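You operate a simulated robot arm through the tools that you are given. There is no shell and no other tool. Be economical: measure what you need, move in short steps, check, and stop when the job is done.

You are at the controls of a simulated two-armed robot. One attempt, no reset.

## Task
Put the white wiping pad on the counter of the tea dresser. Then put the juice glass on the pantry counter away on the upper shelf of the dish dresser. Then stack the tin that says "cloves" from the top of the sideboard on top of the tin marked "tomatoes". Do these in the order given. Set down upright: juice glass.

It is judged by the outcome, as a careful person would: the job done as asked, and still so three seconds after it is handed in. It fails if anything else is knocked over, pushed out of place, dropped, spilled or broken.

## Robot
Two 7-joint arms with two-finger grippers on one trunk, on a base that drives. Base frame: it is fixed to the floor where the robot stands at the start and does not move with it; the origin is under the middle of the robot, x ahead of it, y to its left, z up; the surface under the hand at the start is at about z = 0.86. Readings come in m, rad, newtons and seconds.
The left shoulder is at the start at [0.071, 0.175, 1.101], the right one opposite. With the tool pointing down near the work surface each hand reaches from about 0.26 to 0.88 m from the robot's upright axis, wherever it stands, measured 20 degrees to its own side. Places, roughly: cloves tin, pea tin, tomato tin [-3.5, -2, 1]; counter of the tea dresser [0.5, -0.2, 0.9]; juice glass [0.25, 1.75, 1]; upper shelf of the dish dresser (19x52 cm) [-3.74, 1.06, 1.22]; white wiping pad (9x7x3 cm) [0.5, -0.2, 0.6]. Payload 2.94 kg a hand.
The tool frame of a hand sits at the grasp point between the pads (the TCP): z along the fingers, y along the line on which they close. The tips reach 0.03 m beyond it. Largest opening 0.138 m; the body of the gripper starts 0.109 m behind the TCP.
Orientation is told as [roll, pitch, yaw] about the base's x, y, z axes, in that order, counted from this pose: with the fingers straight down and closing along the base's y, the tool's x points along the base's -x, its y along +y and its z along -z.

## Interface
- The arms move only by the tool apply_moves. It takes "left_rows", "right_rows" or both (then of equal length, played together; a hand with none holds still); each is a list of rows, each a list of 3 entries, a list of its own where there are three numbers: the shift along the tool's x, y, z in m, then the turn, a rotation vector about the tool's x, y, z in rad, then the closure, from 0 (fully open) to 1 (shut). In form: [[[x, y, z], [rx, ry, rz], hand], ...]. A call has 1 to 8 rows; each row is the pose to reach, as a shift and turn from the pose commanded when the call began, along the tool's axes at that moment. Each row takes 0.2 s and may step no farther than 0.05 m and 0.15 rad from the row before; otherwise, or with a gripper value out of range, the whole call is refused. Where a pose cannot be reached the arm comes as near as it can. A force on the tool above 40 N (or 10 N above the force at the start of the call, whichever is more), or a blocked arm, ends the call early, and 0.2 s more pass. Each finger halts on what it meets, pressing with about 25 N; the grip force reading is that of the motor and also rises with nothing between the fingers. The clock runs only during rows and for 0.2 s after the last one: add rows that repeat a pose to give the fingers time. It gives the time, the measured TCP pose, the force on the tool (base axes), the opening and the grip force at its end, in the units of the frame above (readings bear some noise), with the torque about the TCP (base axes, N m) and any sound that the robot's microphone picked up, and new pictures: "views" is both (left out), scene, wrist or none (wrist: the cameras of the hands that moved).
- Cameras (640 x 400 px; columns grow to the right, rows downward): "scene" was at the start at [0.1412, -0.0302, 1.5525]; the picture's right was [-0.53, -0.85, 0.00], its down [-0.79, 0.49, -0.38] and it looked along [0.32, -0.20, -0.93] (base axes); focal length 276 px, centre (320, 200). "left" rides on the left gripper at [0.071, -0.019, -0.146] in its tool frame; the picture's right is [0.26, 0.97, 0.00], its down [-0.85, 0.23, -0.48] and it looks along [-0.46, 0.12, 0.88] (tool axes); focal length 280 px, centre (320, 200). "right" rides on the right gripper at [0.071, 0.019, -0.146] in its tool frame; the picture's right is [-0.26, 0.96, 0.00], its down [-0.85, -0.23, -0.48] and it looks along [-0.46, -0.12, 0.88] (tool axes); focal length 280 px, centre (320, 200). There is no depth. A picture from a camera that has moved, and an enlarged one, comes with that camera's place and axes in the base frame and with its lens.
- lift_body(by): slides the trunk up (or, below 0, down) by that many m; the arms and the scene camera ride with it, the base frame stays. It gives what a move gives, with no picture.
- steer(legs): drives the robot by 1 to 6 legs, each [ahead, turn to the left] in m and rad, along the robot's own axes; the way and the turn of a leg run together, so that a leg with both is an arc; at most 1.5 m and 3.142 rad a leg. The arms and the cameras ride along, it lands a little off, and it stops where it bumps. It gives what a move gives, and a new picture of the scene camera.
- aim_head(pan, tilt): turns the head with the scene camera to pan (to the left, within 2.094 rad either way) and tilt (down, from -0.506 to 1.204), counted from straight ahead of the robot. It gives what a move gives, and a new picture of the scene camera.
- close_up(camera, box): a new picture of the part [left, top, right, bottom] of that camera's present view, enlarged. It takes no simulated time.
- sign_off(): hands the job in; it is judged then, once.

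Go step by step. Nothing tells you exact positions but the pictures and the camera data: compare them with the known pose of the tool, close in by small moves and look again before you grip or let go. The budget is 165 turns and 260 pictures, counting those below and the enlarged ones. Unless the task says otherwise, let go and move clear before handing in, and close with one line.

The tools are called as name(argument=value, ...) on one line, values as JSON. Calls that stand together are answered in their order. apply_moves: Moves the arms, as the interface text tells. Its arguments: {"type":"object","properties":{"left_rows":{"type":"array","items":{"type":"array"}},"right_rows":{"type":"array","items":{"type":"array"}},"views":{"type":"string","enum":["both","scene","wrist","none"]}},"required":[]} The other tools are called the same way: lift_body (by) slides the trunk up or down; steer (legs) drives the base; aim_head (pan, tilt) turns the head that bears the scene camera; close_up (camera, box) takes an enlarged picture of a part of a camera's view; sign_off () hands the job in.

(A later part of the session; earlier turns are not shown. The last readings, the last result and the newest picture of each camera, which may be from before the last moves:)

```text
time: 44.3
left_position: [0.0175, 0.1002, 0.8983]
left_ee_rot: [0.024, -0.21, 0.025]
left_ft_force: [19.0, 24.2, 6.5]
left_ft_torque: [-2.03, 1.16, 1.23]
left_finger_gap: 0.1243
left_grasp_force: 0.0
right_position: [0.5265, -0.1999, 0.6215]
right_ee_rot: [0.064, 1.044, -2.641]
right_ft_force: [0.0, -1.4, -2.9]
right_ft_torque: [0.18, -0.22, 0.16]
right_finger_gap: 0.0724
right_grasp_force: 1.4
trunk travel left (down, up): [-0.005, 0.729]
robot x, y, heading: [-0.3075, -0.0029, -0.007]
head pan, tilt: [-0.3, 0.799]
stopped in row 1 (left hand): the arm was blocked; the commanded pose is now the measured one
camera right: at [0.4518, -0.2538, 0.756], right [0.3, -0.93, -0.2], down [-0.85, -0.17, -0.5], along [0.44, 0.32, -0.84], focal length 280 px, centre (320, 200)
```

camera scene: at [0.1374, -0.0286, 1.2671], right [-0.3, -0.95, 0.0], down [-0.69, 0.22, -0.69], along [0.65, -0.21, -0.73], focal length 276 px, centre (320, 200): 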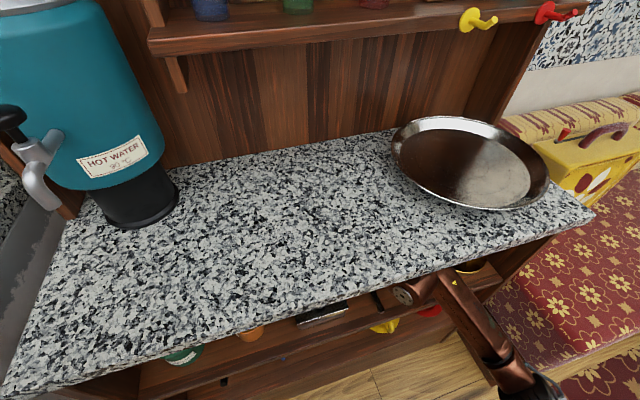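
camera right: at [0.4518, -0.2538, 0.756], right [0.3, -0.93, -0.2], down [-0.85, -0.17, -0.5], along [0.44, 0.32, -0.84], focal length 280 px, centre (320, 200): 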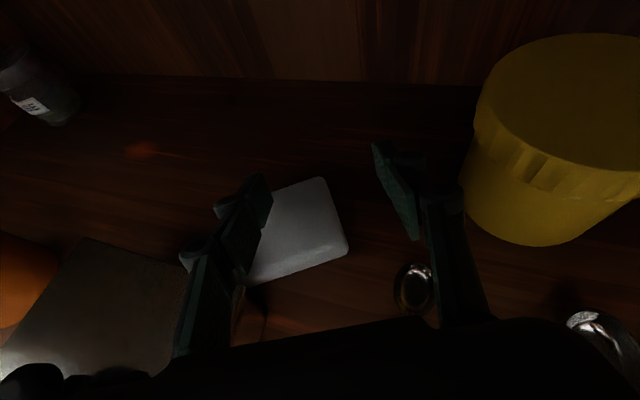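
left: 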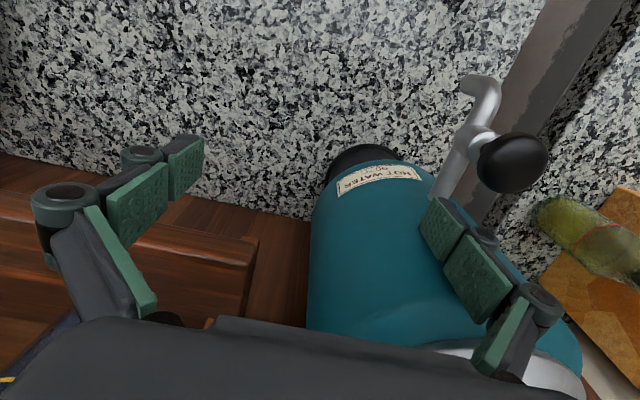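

The left hand got blocked, perhaps against the right arm or trunk, and the right hand shifted. I look before doing anything more.

aim_head(pan=0.2, tilt=1.2)

close_up(camera="left", box=[0, 0, 640, 400])

```text
time: 45.3
left_position: [-0.0253, 0.1031, 0.907]
left_ee_rot: [0.032, -0.268, -0.003]
left_ft_force: [2.0, -0.3, 0.4]
left_ft_torque: [0.09, 0.17, 0.02]
left_finger_gap: 0.1377
left_grasp_force: 0.1
right_position: [0.4955, -0.1839, 0.6554]
right_ee_rot: [0.132, 1.098, -2.542]
right_ft_force: [2.1, 0.6, 0.1]
right_ft_torque: [0.01, 0.03, 0.08]
right_finger_gap: 0.0689
right_grasp_force: 0.1
trunk travel left (down, up): [-0.005, 0.729]
robot x, y, heading: [-0.3055, -0.0026, -0.005]
head pan, tilt: [0.201, 1.201]
camera scene: at [0.1153, 0.0064, 1.2397], right [0.19, -0.98, 0.0], down [-0.92, -0.18, -0.35], along [0.34, 0.07, -0.94], focal length 276 px, centre (320, 200)
```

scene: 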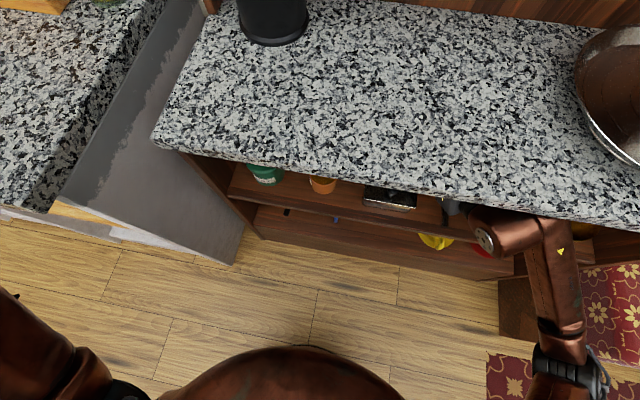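

```text
1.00 times, centred on (320, 200) of left (not enlarged: the box is as wide or as high as the picture)
camera zoom: at [-0.13, 0.0781, 1.0299], right [-0.26, 0.96, -0.04], down [0.69, 0.21, 0.69], along [0.68, 0.15, -0.72], focal length 280 px, centre (320, 200)
```

zoom: 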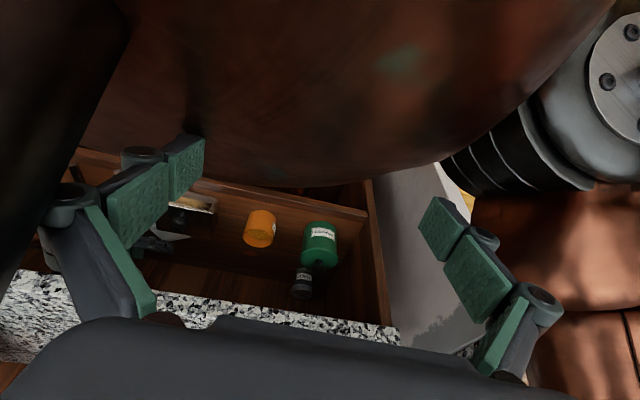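

The left hand is wedged under the leaning trunk. I move the left hand sideways out from under it.

apply_moves(left_rows=[[[0, 0.04, 0], [0, 0, 0], 0], [[0, 0.08, 0], [0, 0, 0], 0], [[0, 0.12, 0], [0, 0, 0], 0], [[0, 0.16, 0], [0, 0, 0], 0], [[0, 0.2, 0], [0, 0, 0], 0], [[0, 0.24, 0], [0, 0, 0], 0]], views="both")

```text
time: 46.7
left_position: [0.0373, 0.2889, 0.9073]
left_ee_rot: [0.026, -0.248, -0.001]
left_ft_force: [2.1, -0.4, 0.2]
left_ft_torque: [-0.02, 0.16, 0.01]
left_finger_gap: 0.138
left_grasp_force: 0.0
left hand out of reach, approached as far as the arm can: row 1, 2, 3, 4, 5, 6
right_position: [0.5076, -0.1845, 0.6421]
right_ee_rot: [0.101, 1.082, -2.571]
right_ft_force: [1.4, 0.1, -1.0]
right_ft_torque: [0.0, -0.03, 0.0]
right_finger_gap: 0.0686
right_grasp_force: 0.1
trunk travel left (down, up): [-0.005, 0.729]
robot x, y, heading: [-0.3063, -0.0007, -0.001]
head pan, tilt: [0.201, 1.201]
camera scene: at [0.0982, 0.0075, 1.2428], right [0.19, -0.98, 0.0], down [-0.92, -0.18, -0.36], along [0.35, 0.07, -0.93], focal length 276 px, centre (320, 200)
camera left: at [-0.0667, 0.2652, 1.0317], right [-0.26, 0.96, -0.04], down [0.7, 0.22, 0.68], along [0.66, 0.15, -0.74], focal length 280 px, centre (320, 200)
```

scene: 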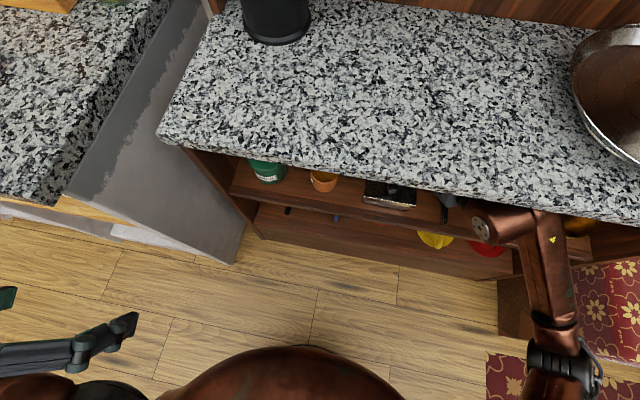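
left: 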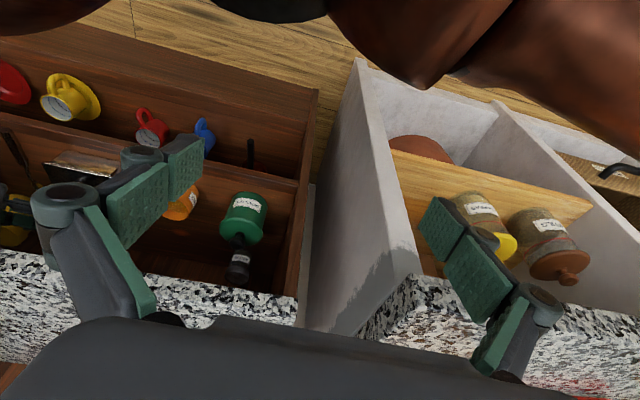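

The left hand is clear. Now check what the right hand sees.

close_up(camera="right", box=[0, 0, 640, 400])

```text
1.00 times, centred on (320, 200) of right (not enlarged: the box is as wide or as high as the picture)
camera zoom: at [0.4302, -0.24, 0.774], right [0.34, -0.92, -0.18], down [-0.82, -0.2, -0.54], along [0.46, 0.34, -0.82], focal length 280 px, centre (320, 200)
```

zoom: 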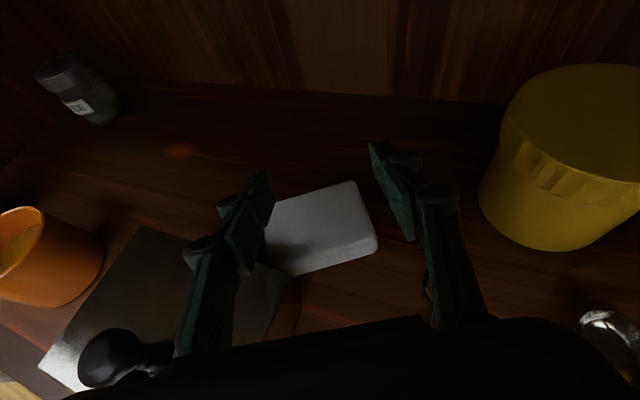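

The trunk recoil lifted the hand; the pad rotated to ~36° near (.518,-.17) but nothing else moved. I lift a bit, reopen, and re-aim at yaw ~8° for a fresh, steeper grasp.

apply_moves(right_rows=[[[0.0177, 0.001, -0.0093], [0, 0, 0], 0.5], [[0.022, 0, 0.0], [-0.0975, 0.0425, 0.06], 0.4], [[0.026, -0.001, 0.008], [-0.195, 0.085, 0.12], 0.2], [[0.0285, -0.0015, 0.015], [-0.2925, 0.1274, 0.1808], 0.12], [[0.0285, -0.0015, 0.015], [-0.2925, 0.1274, 0.1808], 0.12]], views="wrist")

```text
time: 47.9
left_position: [0.0387, 0.2889, 0.9075]
left_ee_rot: [0.027, -0.25, 0.0]
left_ft_force: [-0.7, -0.4, -0.1]
left_ft_torque: [-0.01, 0.01, 0.02]
left_finger_gap: 0.1379
left_grasp_force: 0.1
right_position: [0.5309, -0.1711, 0.6583]
right_ee_rot: [0.003, 1.219, -3.0]
right_ft_force: [0.2, 0.2, -0.2]
right_ft_torque: [0.01, -0.02, 0.0]
right_finger_gap: 0.1219
right_grasp_force: 0.0
trunk travel left (down, up): [-0.005, 0.729]
robot x, y, heading: [-0.3098, -0.0048, -0.01]
head pan, tilt: [0.201, 1.201]
camera right: at [0.4235, -0.2044, 0.7748], right [0.04, -0.97, -0.24], down [-0.76, 0.13, -0.63], along [0.64, 0.21, -0.73], focal length 280 px, centre (320, 200)
```

right: 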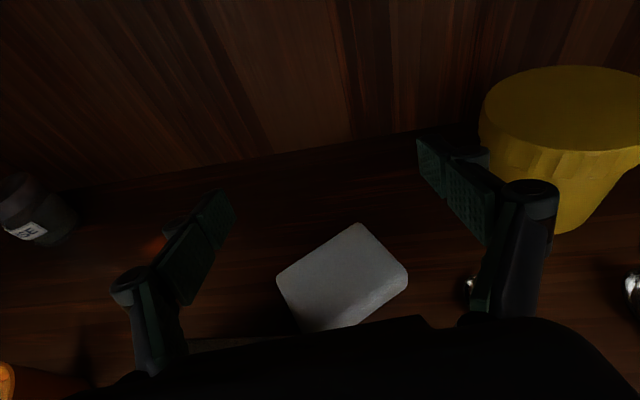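

Now tilt and descend again with wider opening.

apply_moves(right_rows=[[[-0.019, 0, 0.006], [0, -0.09, 0], 0.12], [[-0.038, 0, 0.012], [0, -0.18, 0], 0.12], [[-0.0574, -0.001, 0.018], [0, -0.26, 0], 0.12]], views="wrist")

```text
time: 48.7
left_position: [0.0392, 0.2883, 0.9067]
left_ee_rot: [0.027, -0.25, 0.001]
left_ft_force: [0.1, -0.6, -0.1]
left_ft_torque: [0.0, -0.02, 0.0]
left_finger_gap: 0.1378
left_grasp_force: 0.1
right_position: [0.5277, -0.1703, 0.5983]
right_ee_rot: [0.003, 0.957, -2.999]
right_ft_force: [-0.8, 0.4, 0.3]
right_ft_torque: [-0.02, -0.04, 0.0]
right_finger_gap: 0.1211
right_grasp_force: 0.0
trunk travel left (down, up): [-0.005, 0.729]
robot x, y, heading: [-0.3089, -0.0042, -0.007]
head pan, tilt: [0.201, 1.201]
camera right: at [0.4541, -0.1999, 0.7397], right [-0.02, -0.98, -0.21], down [-0.9, 0.11, -0.42], along [0.43, 0.19, -0.88], focal length 280 px, centre (320, 200)
```

right: 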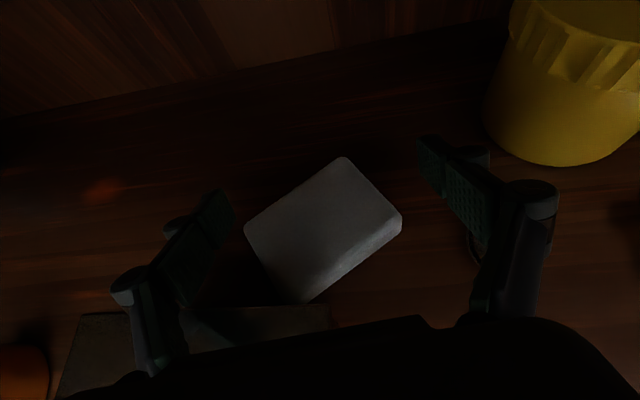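

No contact. I close gradually and watch.

apply_moves(right_rows=[[[0, 0, 0], [0, 0, 0], 0.2], [[0, 0, 0], [0, 0, 0], 0.27], [[0, 0, 0], [0, 0, 0], 0.33], [[0, 0, 0], [0, 0, 0], 0.33]], views="wrist")

```text
time: 49.7
left_position: [0.0399, 0.2885, 0.9071]
left_ee_rot: [0.026, -0.251, -0.001]
left_ft_force: [-1.0, 0.9, 0.3]
left_ft_torque: [0.01, -0.03, 0.0]
left_finger_gap: 0.138
left_grasp_force: 0.1
right_position: [0.5274, -0.1697, 0.5982]
right_ee_rot: [0.002, 0.959, -3.002]
right_ft_force: [-0.5, 0.3, -0.6]
right_ft_torque: [-0.01, 0.01, -0.01]
right_finger_gap: 0.0928
right_grasp_force: 0.5
trunk travel left (down, up): [-0.005, 0.729]
robot x, y, heading: [-0.3082, -0.0019, -0.005]
head pan, tilt: [0.201, 1.201]
camera right: at [0.454, -0.1999, 0.7399], right [-0.01, -0.98, -0.21], down [-0.9, 0.11, -0.42], along [0.43, 0.19, -0.88], focal length 280 px, centre (320, 200)
```

right: 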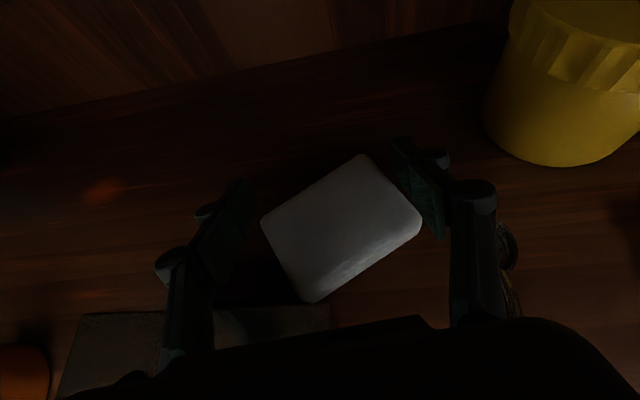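

apply_moves(right_rows=[[[0, 0, 0], [0, 0, 0], 0.38], [[0, 0, 0], [0, 0, 0], 0.42], [[0, 0, 0], [0, 0, 0], 0.46], [[0, 0, 0], [0, 0, 0], 0.46]], views="wrist")

```text
time: 50.7
left_position: [0.0381, 0.2888, 0.9072]
left_ee_rot: [0.026, -0.251, -0.001]
left_ft_force: [0.7, -0.2, -1.3]
left_ft_torque: [0.0, -0.03, 0.0]
left_finger_gap: 0.138
left_grasp_force: 0.1
right_position: [0.5288, -0.1706, 0.5981]
right_ee_rot: [0.003, 0.957, -3.001]
right_ft_force: [-0.7, 0.1, 1.3]
right_ft_torque: [0.02, 0.01, 0.03]
right_finger_gap: 0.0901
right_grasp_force: 24.7
trunk travel left (down, up): [-0.005, 0.729]
robot x, y, heading: [-0.305, -0.0035, -0.007]
head pan, tilt: [0.201, 1.201]
camera right: at [0.4539, -0.1999, 0.7401], right [-0.01, -0.98, -0.21], down [-0.9, 0.11, -0.42], along [0.43, 0.19, -0.88], focal length 280 px, centre (320, 200)
```

right: 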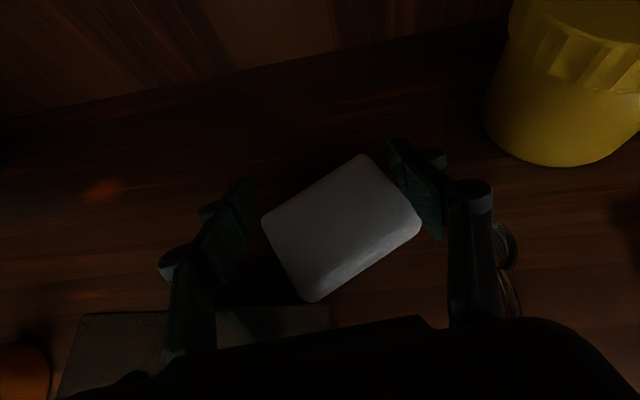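

The pad is pinched corner-wise (25 N). I use this pinch to drag it slightly backward (away from the box) while turning it straighter, then I'll regrip squarely.

apply_moves(right_rows=[[[0.0074, 0.0017, 0.0099], [-0.041, 0, 0.029], 0.46], [[0.015, 0.0035, 0.02], [-0.1, 0, 0.07], 0.46], [[0.015, 0.0035, 0.02], [-0.164, 0, 0.115], 0.46]], views="wrist")

```text
time: 51.5
left_position: [0.0379, 0.2892, 0.9071]
left_ee_rot: [0.024, -0.248, 0.001]
left_ft_force: [0.1, 0.1, 0.3]
left_ft_torque: [-0.04, -0.03, -0.01]
left_finger_gap: 0.1384
left_grasp_force: 0.0
right_position: [0.5532, -0.1691, 0.5993]
right_ee_rot: [0.004, 0.957, 3.081]
right_ft_force: [0.4, 0.1, -0.8]
right_ft_torque: [0.01, 0.02, -0.02]
right_finger_gap: 0.0899
right_grasp_force: 25.1
trunk travel left (down, up): [-0.005, 0.729]
robot x, y, heading: [-0.3064, -0.0021, -0.008]
head pan, tilt: [0.201, 1.201]
camera right: at [0.4753, -0.1836, 0.7411], right [-0.21, -0.95, -0.21], down [-0.86, 0.28, -0.42], along [0.46, 0.09, -0.88], focal length 280 px, centre (320, 200)
```

right: 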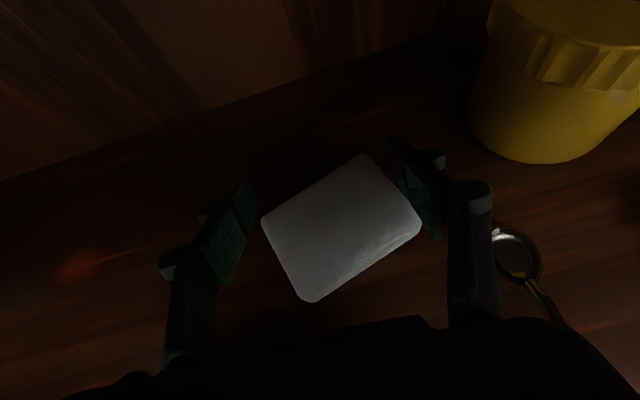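

The pad followed as one piece (skew now ~18°). I open a little, align the hand to the pad's own axis, and regrip squarely.

apply_moves(right_rows=[[[0, 0, 0], [0, 0, 0], 0.24], [[0, 0, 0], [0, 0, 0], 0.24], [[-0.0019, 0.0008, -0.0015], [0.088, 0, -0.062], 0.24], [[-0.0038, 0.0016, -0.003], [0.175, 0, -0.123], 0.24], [[-0.0056, 0.0024, -0.0045], [0.262, 0, -0.184], 0.24], [[-0.0056, 0.0024, -0.0045], [0.262, 0, -0.184], 0.5], [[-0.0056, 0.0024, -0.0045], [0.262, 0, -0.184], 0.5], [[-0.0056, 0.0024, -0.0045], [0.262, 0, -0.184], 0.6]], views="wrist")

```text
time: 53.3
left_position: [0.0392, 0.2869, 0.9078]
left_ee_rot: [0.028, -0.25, 0.0]
left_ft_force: [0.7, -0.7, 1.0]
left_ft_torque: [0.0, -0.01, 0.03]
left_finger_gap: 0.1382
left_grasp_force: 0.1
right_position: [0.5457, -0.1719, 0.5988]
right_ee_rot: [0.004, 0.959, -2.881]
right_ft_force: [0.4, 0.5, 0.3]
right_ft_torque: [-0.04, -0.02, 0.05]
right_finger_gap: 0.0844
right_grasp_force: 24.4
trunk travel left (down, up): [-0.005, 0.729]
robot x, y, heading: [-0.3105, -0.0037, -0.001]
head pan, tilt: [0.201, 1.201]
camera right: at [0.4763, -0.21, 0.7396], right [0.1, -0.97, -0.21], down [-0.91, 0.0, -0.42], along [0.41, 0.24, -0.88], focal length 280 px, centre (320, 200)
```

right: 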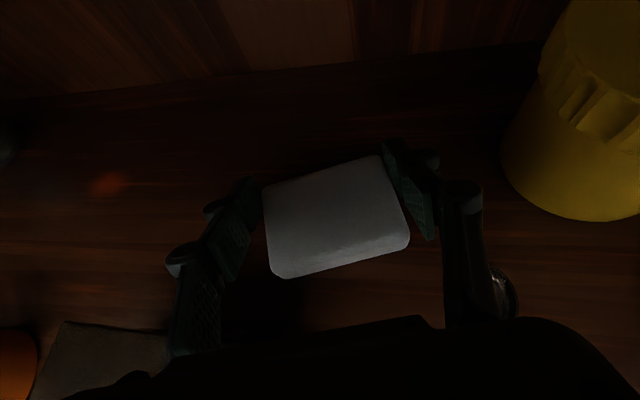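

Square grip, 24 N. I lift, flattening the hand to stay clear of the counter underside.

apply_moves(right_rows=[[[0.0123, 0, -0.0086], [0, 0, 0], 0.6], [[0.0279, 0, -0.0195], [0, 0.07, 0], 0.6], [[0.0434, 0, -0.0304], [0, 0.16, 0], 0.6], [[0.059, 0, -0.0413], [0, 0.26, 0], 0.6]], views="wrist")

```text
time: 54.3
left_position: [0.0385, 0.288, 0.907]
left_ee_rot: [0.027, -0.251, 0.0]
left_ft_force: [0.0, 0.1, -0.2]
left_ft_torque: [0.03, -0.03, -0.01]
left_finger_gap: 0.1382
left_grasp_force: 0.1
right_position: [0.5462, -0.1726, 0.6707]
right_ee_rot: [0.003, 1.22, -2.878]
right_ft_force: [-1.2, -0.3, 0.7]
right_ft_torque: [-0.02, -0.06, -0.02]
right_finger_gap: 0.0844
right_grasp_force: 24.9
trunk travel left (down, up): [-0.005, 0.729]
robot x, y, heading: [-0.3072, 0.0, -0.007]
head pan, tilt: [0.201, 1.201]
camera right: at [0.4436, -0.2192, 0.7863], right [0.16, -0.96, -0.24], down [-0.77, 0.03, -0.63], along [0.61, 0.29, -0.73], focal length 280 px, centre (320, 200)
```

right: 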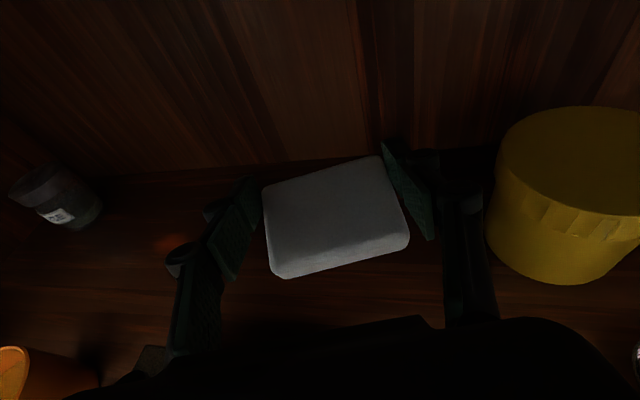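

The pad is lifted. I back the hand out along the way it came.

apply_moves(right_rows=[[[-0.015, 0.0096, -0.0414], [0, 0, 0], 0.6], [[-0.03, 0.0191, -0.0827], [0, 0, 0], 0.6], [[-0.045, 0.0287, -0.1241], [0, 0, 0], 0.6], [[-0.06, 0.0383, -0.1654], [0, 0, 0], 0.6], [[-0.075, 0.0479, -0.2068], [0, 0, 0], 0.6], [[-0.09, 0.0574, -0.2481], [0, 0, 0], 0.6], [[-0.105, 0.067, -0.2895], [0, 0, 0], 0.6]], views="wrist")

```text
time: 55.9
left_position: [0.0394, 0.2886, 0.9072]
left_ee_rot: [0.025, -0.249, 0.0]
left_ft_force: [-0.5, 0.5, -0.3]
left_ft_torque: [0.01, 0.01, 0.0]
left_finger_gap: 0.1381
left_grasp_force: 0.1
right_position: [0.3338, -0.2784, 0.6706]
right_ee_rot: [0.004, 1.219, -2.878]
right_ft_force: [0.0, 0.9, -0.9]
right_ft_torque: [-0.01, 0.03, -0.04]
right_finger_gap: 0.0839
right_grasp_force: 24.9
right hand out of reach, approached as far as the arm can: row 6, 7
trunk travel left (down, up): [-0.005, 0.729]
robot x, y, heading: [-0.3034, 0.0001, -0.007]
head pan, tilt: [0.201, 1.201]
camera right: at [0.2321, -0.3254, 0.7878], right [0.16, -0.96, -0.24], down [-0.77, 0.03, -0.63], along [0.61, 0.29, -0.73], focal length 280 px, centre (320, 200)
```

right: 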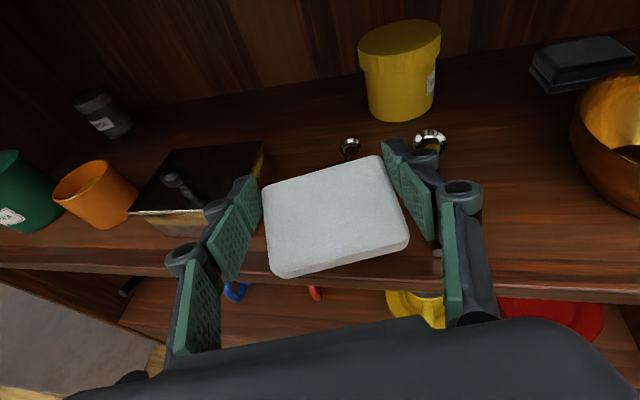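

The pad is out and everything else is in place. I drive back a little so the hand clears the counter, then raise the trunk.

steer(legs=[[-0.15, 0]])

lift_body(by=0.3)

aim_head(pan=-0.2, tilt=0.9)

```text
time: 57.2
left_position: [-0.1144, 0.2882, 0.909]
left_ee_rot: [0.026, -0.255, -0.002]
left_ft_force: [-0.8, 0.6, 1.5]
left_ft_torque: [-0.01, -0.09, -0.02]
left_finger_gap: 0.1378
left_grasp_force: 0.1
right_position: [0.1824, -0.2778, 0.6756]
right_ee_rot: [0.008, 1.226, -2.875]
right_ft_force: [0.0, 0.0, 0.7]
right_ft_torque: [-0.05, 0.07, -0.03]
right_finger_gap: 0.0843
right_grasp_force: 24.8
trunk travel left (down, up): [-0.005, 0.729]
robot x, y, heading: [-0.4549, -0.0019, -0.007]
head pan, tilt: [0.201, 1.201]
camera scene: at [-0.0561, 0.0069, 1.2447], right [0.19, -0.98, 0.0], down [-0.91, -0.18, -0.36], along [0.36, 0.07, -0.93], focal length 276 px, centre (320, 200)
```

scene: 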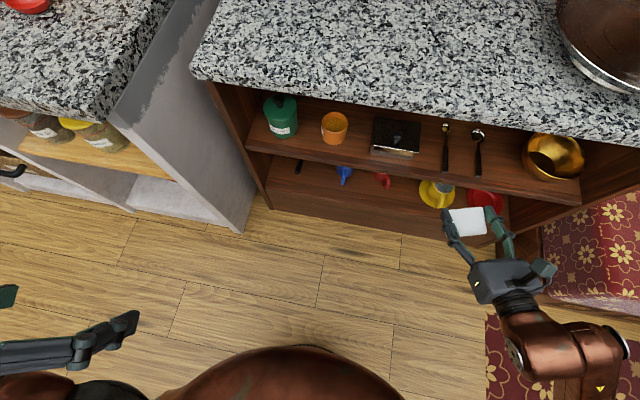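

```text
time: 60.2
left_position: [-0.1112, 0.288, 1.2071]
left_ee_rot: [0.025, -0.252, -0.001]
left_ft_force: [-0.6, -0.3, -0.8]
left_ft_torque: [-0.02, 0.01, 0.0]
left_finger_gap: 0.1382
left_grasp_force: 0.1
right_position: [0.1829, -0.2774, 0.9718]
right_ee_rot: [0.005, 1.221, -2.877]
right_ft_force: [-0.4, 0.3, -0.1]
right_ft_torque: [0.0, 0.02, -0.02]
right_finger_gap: 0.084
right_grasp_force: 24.7
trunk travel left (down, up): [-0.305, 0.429]
robot x, y, heading: [-0.4567, -0.0033, -0.009]
head pan, tilt: [0.201, 1.201]
```

```text
time: 61.1
left_position: [-0.1105, 0.2886, 1.2085]
left_ee_rot: [0.027, -0.254, 0.0]
left_ft_force: [-0.3, 0.2, -0.3]
left_ft_torque: [-0.01, 0.0, -0.04]
left_finger_gap: 0.138
left_grasp_force: 0.0
right_position: [0.1829, -0.2781, 0.9728]
right_ee_rot: [0.009, 1.22, -2.875]
right_ft_force: [-0.2, 0.6, -0.1]
right_ft_torque: [-0.01, 0.02, -0.02]
right_finger_gap: 0.0841
right_grasp_force: 24.8
trunk travel left (down, up): [-0.305, 0.429]
robot x, y, heading: [-0.4575, -0.0025, -0.007]
head pan, tilt: [-0.201, 0.901]
camera scene: at [-0.3098, -0.0173, 1.6022], right [-0.21, -0.98, 0.0], down [-0.77, 0.16, -0.62], along [0.61, -0.13, -0.78], focal length 276 px, centre (320, 200)
```

scene: 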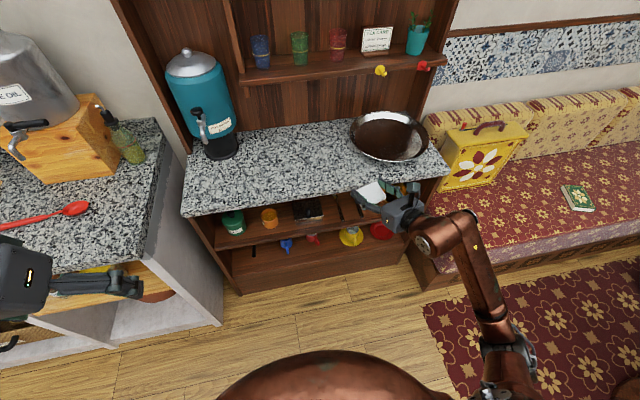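

I level the pad (hand pitch back to 35°) and move it left, away from the tray, before driving forward over the counter.

apply_moves(right_rows=[[[0.004, -0.037, 0.009], [0, -0.065, 0], 0.6], [[0.008, -0.073, 0.019], [0, -0.13, 0], 0.6], [[0.011, -0.11, 0.028], [0, -0.2, 0], 0.6], [[0.014, -0.146, 0.037], [0, -0.26, 0], 0.6], [[0.017, -0.183, 0.0466], [0, -0.26, 0], 0.6]], views="none")

steer(legs=[[0.21, 0]])

close_up(camera="right", box=[0, 0, 640, 400])

```text
time: 62.3
left_position: [-0.1112, 0.2897, 1.2072]
left_ee_rot: [0.025, -0.25, -0.002]
left_ft_force: [0.1, 0.1, 1.2]
left_ft_torque: [-0.03, 0.02, -0.02]
left_finger_gap: 0.1382
left_grasp_force: 0.0
right_position: [0.1837, -0.0851, 0.9734]
right_ee_rot: [0.006, 0.959, -2.879]
right_ft_force: [-0.2, -0.4, -1.4]
right_ft_torque: [-0.03, 0.0, -0.02]
right_finger_gap: 0.084
right_grasp_force: 24.6
trunk travel left (down, up): [-0.305, 0.429]
robot x, y, heading: [-0.4577, -0.0061, -0.013]
head pan, tilt: [-0.201, 0.901]
```

```text
time: 64.0
left_position: [0.1028, 0.284, 1.2075]
left_ee_rot: [0.025, -0.252, -0.009]
left_ft_force: [-0.2, -0.3, 0.4]
left_ft_torque: [-0.01, 0.06, 0.02]
left_finger_gap: 0.1381
left_grasp_force: 0.1
right_position: [0.395, -0.0932, 0.9724]
right_ee_rot: [0.005, 0.957, -2.886]
right_ft_force: [0.5, -0.4, 0.4]
right_ft_torque: [-0.01, -0.01, -0.01]
right_finger_gap: 0.0843
right_grasp_force: 25.3
trunk travel left (down, up): [-0.305, 0.429]
robot x, y, heading: [-0.2465, -0.0029, -0.015]
head pan, tilt: [-0.201, 0.901]
camera scene: at [-0.0976, -0.0204, 1.602], right [-0.21, -0.98, 0.0], down [-0.77, 0.17, -0.62], along [0.61, -0.13, -0.78], focal length 276 px, centre (320, 200)
```

scene: 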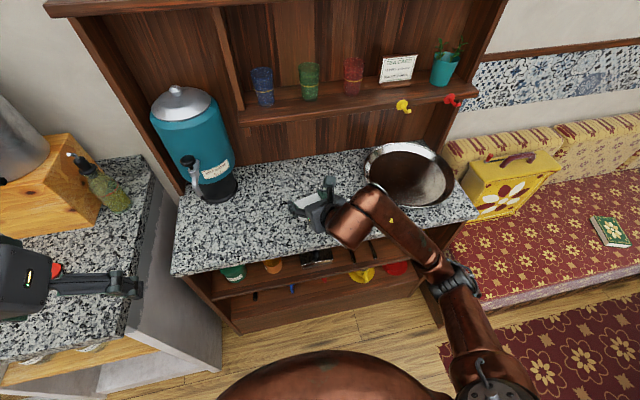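

```text
1.00 times, centred on (320, 200) of right (not enlarged: the box is as wide or as high as the picture)
camera zoom: at [0.325, -0.1312, 1.1141], right [0.09, -0.97, -0.21], down [-0.91, 0.0, -0.42], along [0.41, 0.23, -0.88], focal length 280 px, centre (320, 200)
```

zoom: 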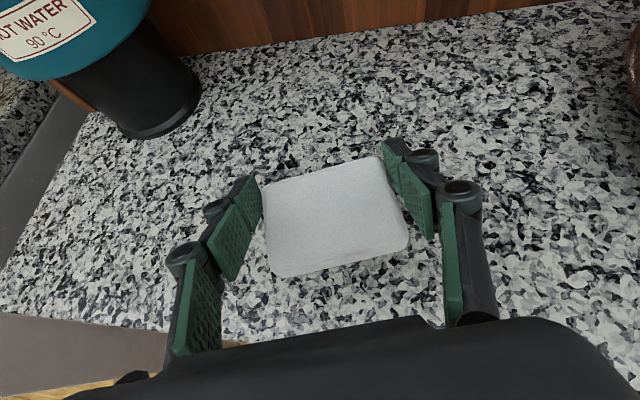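

The spot is clear. I lower the pad toward the counter.

apply_moves(right_rows=[[[-0.0165, 0, 0.0305], [0, 0, 0], 0.6], [[-0.033, 0, 0.061], [0, 0, 0], 0.6], [[-0.0371, 0, 0.0639], [0, 0, 0], 0.6], [[-0.0412, 0, 0.0667], [0, 0, 0], 0.6]], views="wrist")

```text
time: 65.0
left_position: [0.1021, 0.283, 1.2084]
left_ee_rot: [0.026, -0.252, -0.008]
left_ft_force: [0.5, 0.3, -0.7]
left_ft_torque: [0.02, 0.0, -0.01]
left_finger_gap: 0.1381
left_grasp_force: 0.2
right_position: [0.4245, -0.0861, 0.9007]
right_ee_rot: [0.006, 0.961, -2.886]
right_ft_force: [-0.5, 0.3, -0.5]
right_ft_torque: [-0.01, 0.0, 0.02]
right_finger_gap: 0.0838
right_grasp_force: 25.3
trunk travel left (down, up): [-0.305, 0.429]
robot x, y, heading: [-0.246, -0.0041, -0.013]
head pan, tilt: [-0.201, 0.901]
camera right: at [0.354, -0.1239, 1.0428], right [0.09, -0.97, -0.21], down [-0.91, 0.0, -0.42], along [0.41, 0.23, -0.88], focal length 280 px, centre (320, 200)
```

right: 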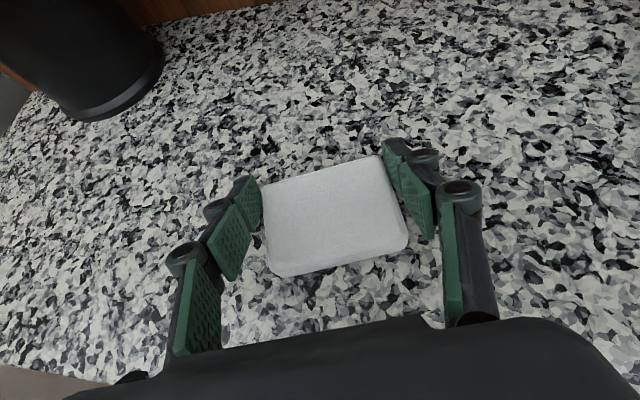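

Going down in 4 mm steps until contact.

apply_moves(right_rows=[[[-0.0033, 0, 0.0023], [0, 0, 0], 0.6], [[-0.0066, 0, 0.0046], [0, 0, 0], 0.6]], views="none")

apply_moves(right_rows=[[[-0.0025, 0, 0.0017], [0, 0, 0], 0.6], [[-0.005, 0, 0.0035], [0, 0, 0], 0.6]], views="wrist")

```text
time: 65.5
left_position: [0.1, 0.2837, 1.2081]
left_ee_rot: [0.024, -0.252, -0.008]
left_ft_force: [-0.1, -0.3, -0.6]
left_ft_torque: [0.01, 0.01, 0.01]
left_finger_gap: 0.1381
left_grasp_force: 0.0
right_position: [0.4245, -0.0847, 0.8983]
right_ee_rot: [0.007, 0.968, -2.886]
right_ft_force: [-0.4, -1.6, 16.4]
right_ft_torque: [-0.6, 0.18, 0.06]
right_finger_gap: 0.0842
right_grasp_force: 24.2
trunk travel left (down, up): [-0.305, 0.429]
robot x, y, heading: [-0.2473, -0.0035, -0.015]
head pan, tilt: [-0.201, 0.901]
```

```text
time: 66.2
left_position: [0.0969, 0.2843, 1.2083]
left_ee_rot: [0.024, -0.255, -0.01]
left_ft_force: [-0.7, 0.2, 0.1]
left_ft_torque: [-0.01, 0.0, 0.02]
left_finger_gap: 0.1381
left_grasp_force: 0.1
right_position: [0.4227, -0.0853, 0.8919]
right_ee_rot: [0.004, 0.967, -2.886]
right_ft_force: [2.5, -0.9, 31.0]
right_ft_torque: [0.06, -0.6, 0.13]
right_finger_gap: 0.0847
right_grasp_force: 24.9
trunk travel left (down, up): [-0.305, 0.429]
robot x, y, heading: [-0.2421, -0.0057, -0.021]
head pan, tilt: [-0.201, 0.901]
camera right: at [0.3521, -0.1239, 1.0327], right [0.1, -0.97, -0.21], down [-0.9, 0.0, -0.43], along [0.42, 0.23, -0.88], focal length 280 px, centre (320, 200)
```

right: 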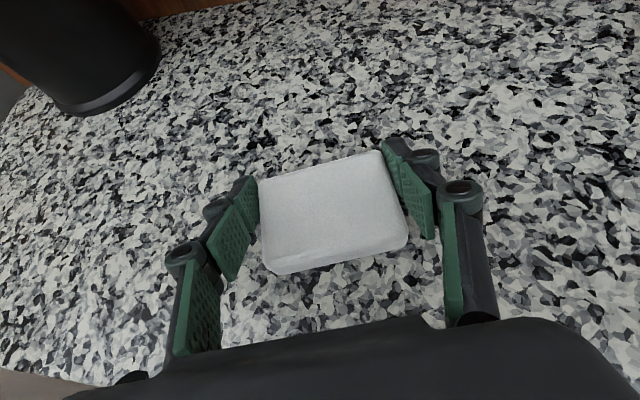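

In contact (pad seated). I ease up slightly, open, and lift away.

apply_moves(right_rows=[[[0.003, 0, -0.002], [0, 0, 0], 0.6], [[0.003, 0, -0.002], [0, 0, 0], 0.3], [[0.003, 0, -0.002], [0, 0, 0], 0.1], [[0.003, 0, -0.002], [0, 0, 0], 0.1], [[0.02, 0, -0.02], [0, 0, 0], 0.1], [[0.05, 0, -0.04], [0, 0, 0], 0.1], [[0.085, 0, -0.06], [0, 0, 0], 0.1]], views="wrist")

```text
time: 67.8
left_position: [0.1018, 0.2831, 1.2076]
left_ee_rot: [0.025, -0.252, -0.01]
left_ft_force: [0.4, -0.3, -0.8]
left_ft_torque: [-0.03, 0.0, 0.03]
left_finger_gap: 0.1381
left_grasp_force: 0.0
right_position: [0.4243, -0.0857, 0.991]
right_ee_rot: [0.004, 0.957, -2.889]
right_ft_force: [-1.0, 1.2, 0.0]
right_ft_torque: [0.02, 0.0, -0.03]
right_finger_gap: 0.1242
right_grasp_force: 0.0
trunk travel left (down, up): [-0.305, 0.429]
robot x, y, heading: [-0.2482, -0.0034, -0.015]
head pan, tilt: [-0.201, 0.901]
camera right: at [0.3543, -0.1234, 1.132], right [0.09, -0.97, -0.21], down [-0.91, 0.0, -0.42], along [0.41, 0.23, -0.88], focal length 280 px, centre (320, 200)
```

right: 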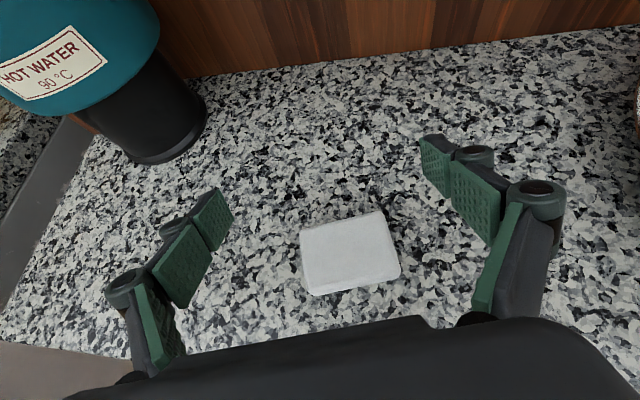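

Task part 1 is done: the pad rests on the counter. Now back off, tuck the arms in, and look along the aisle to the juice glass.

steer(legs=[[-0.2, 0]])

apply_moves(right_rows=[[[0.02, 0, -0.035], [0, 0, 0], 0], [[0.04, 0.0, -0.07], [0, 0.0, 0], 0], [[0.05, 0.0, -0.11], [0, 0.0, 0], 0], [[0.06, 0.0, -0.15], [0, 0.0, 0], 0], [[0.06, 0.03, -0.19], [0, 0, 0], 0], [[0.06, 0.06, -0.23], [0, 0, 0], 0]], views="none")

aim_head(pan=1.2, tilt=0.7)

```text
time: 69.3
left_position: [-0.0974, 0.2873, 1.2083]
left_ee_rot: [0.024, -0.254, -0.012]
left_ft_force: [-0.3, 0.1, 0.4]
left_ft_torque: [0.03, -0.06, -0.02]
left_finger_gap: 0.138
left_grasp_force: 0.0
right_position: [0.2247, -0.0835, 0.9917]
right_ee_rot: [0.005, 0.962, -2.887]
right_ft_force: [-0.6, 0.2, 0.0]
right_ft_torque: [-0.03, 0.0, 0.02]
right_finger_gap: 0.1242
right_grasp_force: 0.1
trunk travel left (down, up): [-0.305, 0.429]
robot x, y, heading: [-0.4425, -0.0041, -0.019]
head pan, tilt: [-0.201, 0.901]
camera scene: at [-0.299, -0.0177, 1.6026], right [-0.21, -0.98, 0.0], down [-0.76, 0.17, -0.62], along [0.61, -0.13, -0.78], focal length 276 px, centre (320, 200)
```

scene: 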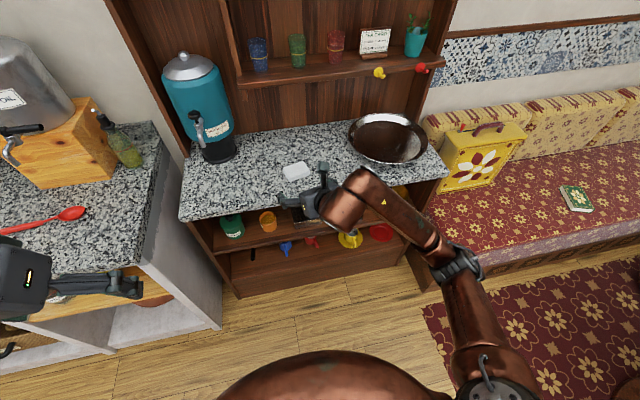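

```text
time: 70.7
left_position: [-0.0974, 0.2865, 1.2084]
left_ee_rot: [0.026, -0.253, -0.01]
left_ft_force: [-0.3, -0.5, -1.8]
left_ft_torque: [0.05, -0.01, -0.01]
left_finger_gap: 0.1377
left_grasp_force: 0.0
right_position: [0.091, -0.1802, 1.1752]
right_ee_rot: [0.002, 0.96, -2.888]
right_ft_force: [0.0, -0.2, -0.2]
right_ft_torque: [0.05, -0.02, -0.03]
right_finger_gap: 0.1381
right_grasp_force: 0.0
trunk travel left (down, up): [-0.305, 0.429]
robot x, y, heading: [-0.4386, -0.0013, -0.015]
head pan, tilt: [-0.201, 0.901]
```

```text
time: 72.3
left_position: [-0.0964, 0.2861, 1.2079]
left_ee_rot: [0.026, -0.254, -0.01]
left_ft_force: [-0.4, -1.1, 0.8]
left_ft_torque: [0.02, -0.01, 0.01]
left_finger_gap: 0.1382
left_grasp_force: 0.1
right_position: [0.094, -0.1784, 1.1739]
right_ee_rot: [0.003, 0.96, -2.889]
right_ft_force: [0.6, -0.2, -0.6]
right_ft_torque: [0.04, 0.0, 0.0]
right_finger_gap: 0.1382
right_grasp_force: 0.1
trunk travel left (down, up): [-0.305, 0.429]
robot x, y, heading: [-0.4443, -0.0004, -0.012]
head pan, tilt: [1.201, 0.7]
camera scene: at [-0.3381, 0.0771, 1.6184], right [0.93, -0.38, 0.0], down [-0.24, -0.6, -0.76], along [0.29, 0.71, -0.64], focal length 276 px, centre (320, 200)
```

scene: 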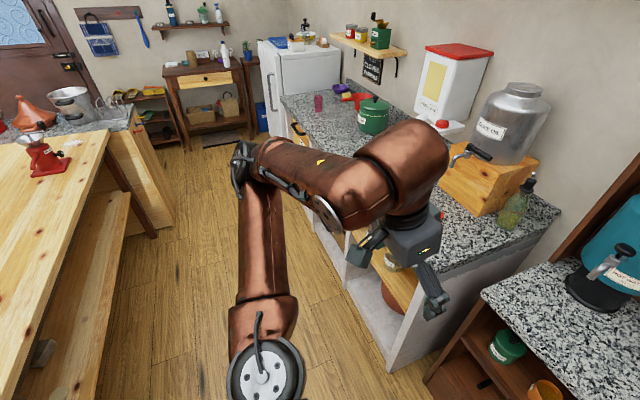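

The aisle is ~1.1 m wide between island (x≈-.92) and pantry counter (x≈.2). I move to its centre, turn left and look along it.

steer(legs=[[0.08, 0], [0, 1.58]])

aim_head(pan=-0.3, tilt=0.6)

```text
time: 77.1
left_position: [-0.6462, 0.348, 1.208]
left_ee_rot: [0.024, -0.252, 1.553]
left_ft_force: [-0.1, 0.1, 0.5]
left_ft_torque: [0.0, -0.03, 0.0]
left_finger_gap: 0.138
left_grasp_force: 0.0
right_position: [-0.179, 0.5326, 1.1739]
right_ee_rot: [0.006, 0.958, -1.326]
right_ft_force: [-0.3, 0.5, 0.4]
right_ft_torque: [-0.02, -0.02, 0.01]
right_finger_gap: 0.1381
right_grasp_force: 0.0
trunk travel left (down, up): [-0.305, 0.429]
robot x, y, heading: [-0.3624, -0.0013, 1.548]
head pan, tilt: [1.201, 0.7]
camera scene: at [-0.4391, 0.1034, 1.6184], right [0.39, 0.92, 0.0], down [0.59, -0.25, -0.76], along [-0.71, 0.29, -0.64], focal length 276 px, centre (320, 200)
```

scene: 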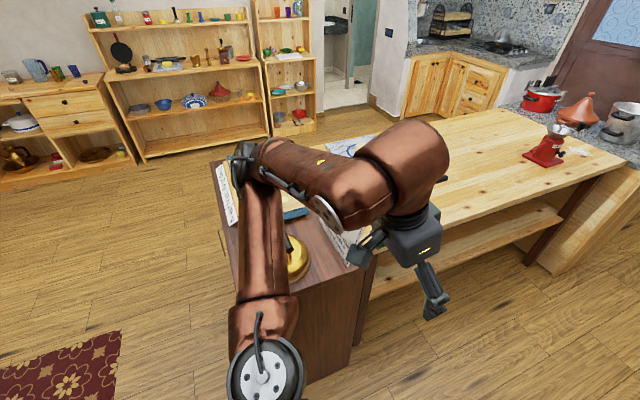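

```text
time: 78.7
left_position: [-0.6457, 0.3483, 1.2084]
left_ee_rot: [0.023, -0.254, 1.551]
left_ft_force: [0.2, 0.5, 0.8]
left_ft_torque: [0.0, 0.02, 0.0]
left_finger_gap: 0.1378
left_grasp_force: 0.1
right_position: [-0.1798, 0.533, 1.174]
right_ee_rot: [0.004, 0.96, -1.325]
right_ft_force: [-0.4, 0.1, -0.3]
right_ft_torque: [0.02, -0.02, 0.0]
right_finger_gap: 0.1379
right_grasp_force: 0.1
trunk travel left (down, up): [-0.305, 0.429]
robot x, y, heading: [-0.3624, -0.002, 1.551]
head pan, tilt: [-0.3, 0.6]
camera scene: at [-0.3322, 0.1546, 1.627], right [0.95, -0.32, 0.0], down [-0.18, -0.54, -0.82], along [0.26, 0.78, -0.57], focal length 276 px, centre (320, 200)
```

scene: 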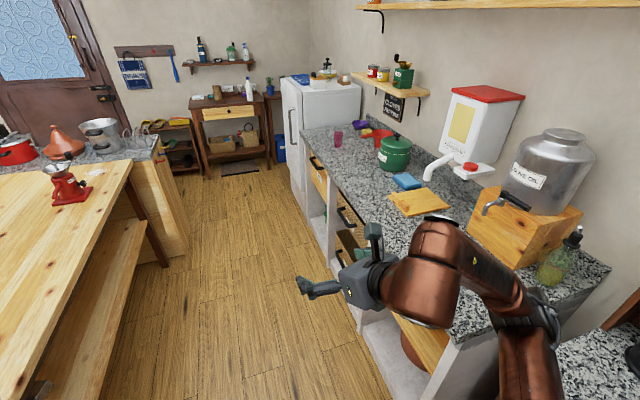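

The glass is at about (.33,1.78) on the pantry counter; its front edge is near x≈.17. I drive along the aisle.

steer(legs=[[1.3, 0]])

aim_head(pan=-0.9, tilt=0.7)

```text
time: 85.3
left_position: [-0.5854, 1.6682, 1.2073]
left_ee_rot: [0.025, -0.252, 1.525]
left_ft_force: [-0.4, 0.5, 0.7]
left_ft_torque: [-0.01, 0.0, 0.03]
left_finger_gap: 0.1378
left_grasp_force: 0.0
right_position: [-0.1132, 1.8392, 1.1741]
right_ee_rot: [0.005, 0.96, -1.353]
right_ft_force: [0.6, 0.1, -0.4]
right_ft_torque: [0.04, 0.0, 0.0]
right_finger_gap: 0.138
right_grasp_force: 0.1
trunk travel left (down, up): [-0.305, 0.429]
robot x, y, heading: [-0.3105, 1.3121, 1.516]
head pan, tilt: [-0.3, 0.6]
camera scene: at [-0.2765, 1.4657, 1.627], right [0.94, -0.35, 0.0], down [-0.2, -0.53, -0.82], along [0.29, 0.77, -0.57], focal length 276 px, centre (320, 200)
```

scene: 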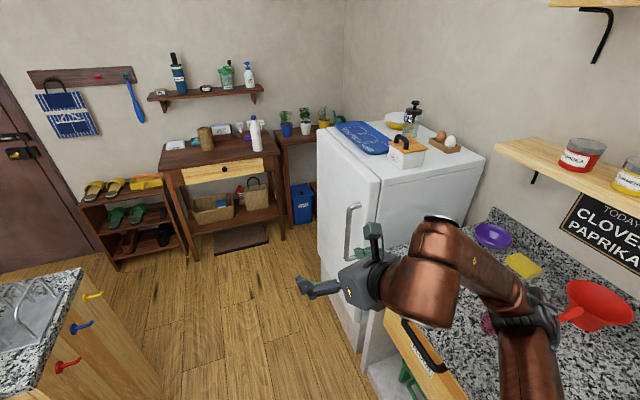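

```text
time: 86.3
left_position: [-0.5851, 1.6678, 1.2087]
left_ee_rot: [0.028, -0.253, 1.522]
left_ft_force: [-0.4, 0.1, -0.4]
left_ft_torque: [0.04, 0.02, -0.02]
left_finger_gap: 0.1377
left_grasp_force: 0.1
right_position: [-0.1126, 1.8389, 1.1737]
right_ee_rot: [0.004, 0.959, -1.355]
right_ft_force: [-0.2, 0.5, -0.2]
right_ft_torque: [0.01, 0.0, -0.02]
right_finger_gap: 0.1381
right_grasp_force: 0.1
trunk travel left (down, up): [-0.305, 0.429]
robot x, y, heading: [-0.3144, 1.3131, 1.517]
head pan, tilt: [-0.901, 0.7]
camera scene: at [-0.2378, 1.4316, 1.6184], right [0.58, -0.81, 0.0], down [-0.52, -0.37, -0.76], along [0.62, 0.44, -0.64], focal length 276 px, centre (320, 200)
```

scene: 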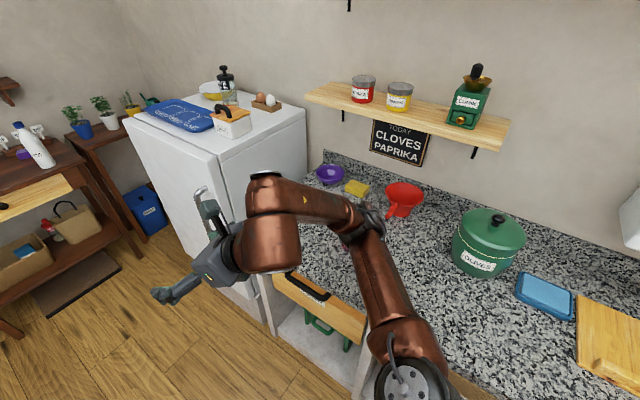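

The arm hides the glass from here. I turn right to heading ~50°, bringing the glass into the right hand's sector.

steer(legs=[[0, -0.65]])

aim_head(pan=0.1, tilt=0.8)

close_up(camera="right", box=[0, 0, 640, 400])

```text
time: 88.5
left_position: [-0.3114, 1.7603, 1.208]
left_ee_rot: [0.027, -0.254, 0.869]
left_ft_force: [0.7, 0.2, 0.4]
left_ft_torque: [-0.03, 0.08, 0.0]
left_finger_gap: 0.138
left_grasp_force: 0.1
right_position: [0.1686, 1.6093, 1.1735]
right_ee_rot: [0.003, 0.96, -2.009]
right_ft_force: [-0.9, -0.3, 0.1]
right_ft_torque: [-0.04, 0.02, 0.0]
right_finger_gap: 0.1381
right_grasp_force: 0.0
trunk travel left (down, up): [-0.305, 0.429]
robot x, y, heading: [-0.3109, 1.3094, 0.868]
head pan, tilt: [-0.901, 0.7]
camera scene: at [-0.1785, 1.3618, 1.6184], right [-0.04, -1.0, 0.0], down [-0.64, 0.02, -0.76], along [0.76, -0.03, -0.64], focal length 276 px, centre (320, 200)
```

scene: 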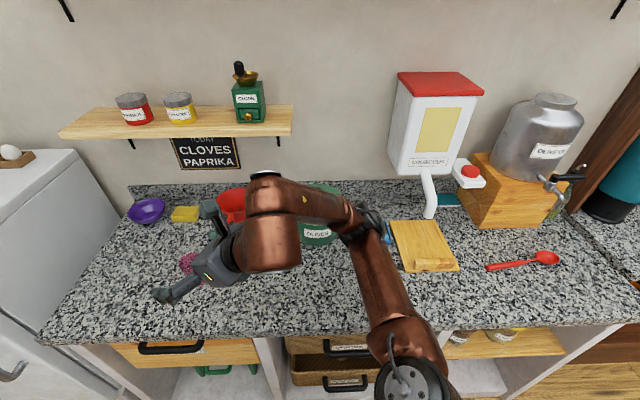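

```text
time: 89.8
left_position: [-0.311, 1.7611, 1.2072]
left_ee_rot: [0.025, -0.253, 0.869]
left_ft_force: [-0.6, 0.0, -0.5]
left_ft_torque: [0.0, -0.03, 0.03]
left_finger_gap: 0.1381
left_grasp_force: 0.1
right_position: [0.1675, 1.6089, 1.1742]
right_ee_rot: [0.004, 0.96, -2.008]
right_ft_force: [0.3, 0.4, -0.1]
right_ft_torque: [0.02, -0.02, 0.04]
right_finger_gap: 0.1378
right_grasp_force: 0.1
trunk travel left (down, up): [-0.305, 0.429]
robot x, y, heading: [-0.3092, 1.3116, 0.869]
head pan, tilt: [0.099, 0.799]
camera scene: at [-0.2176, 1.4313, 1.6102], right [0.82, -0.57, 0.0], down [-0.41, -0.59, -0.7], along [0.4, 0.57, -0.72], focal length 276 px, centre (320, 200)
```

scene: 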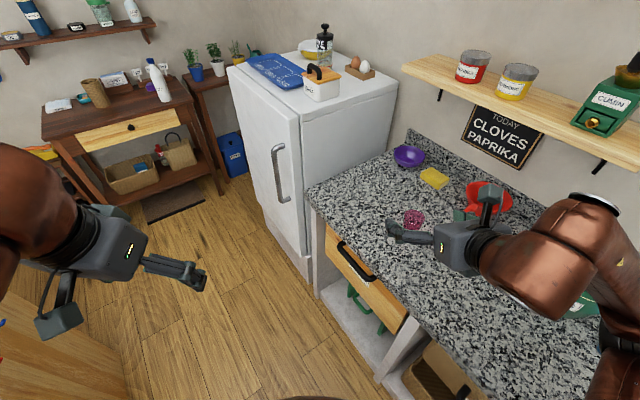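

```text
1.00 times, centred on (320, 200) of right (not enlarged: the box is as wide or as high as the picture)
camera zoom: at [0.1533, 1.53, 1.3154], right [0.81, -0.55, -0.21], down [-0.58, -0.69, -0.42], along [0.08, 0.47, -0.88], focal length 280 px, centre (320, 200)
```

zoom: 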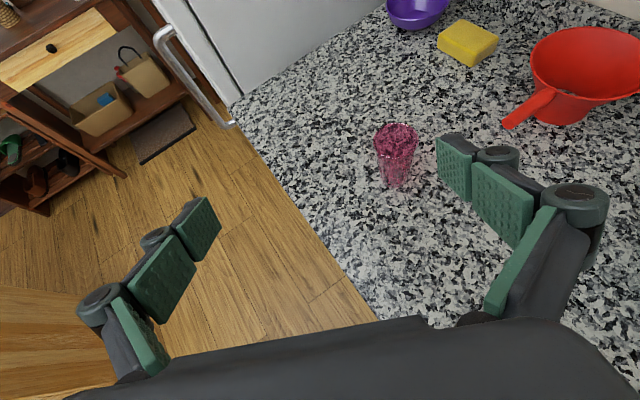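

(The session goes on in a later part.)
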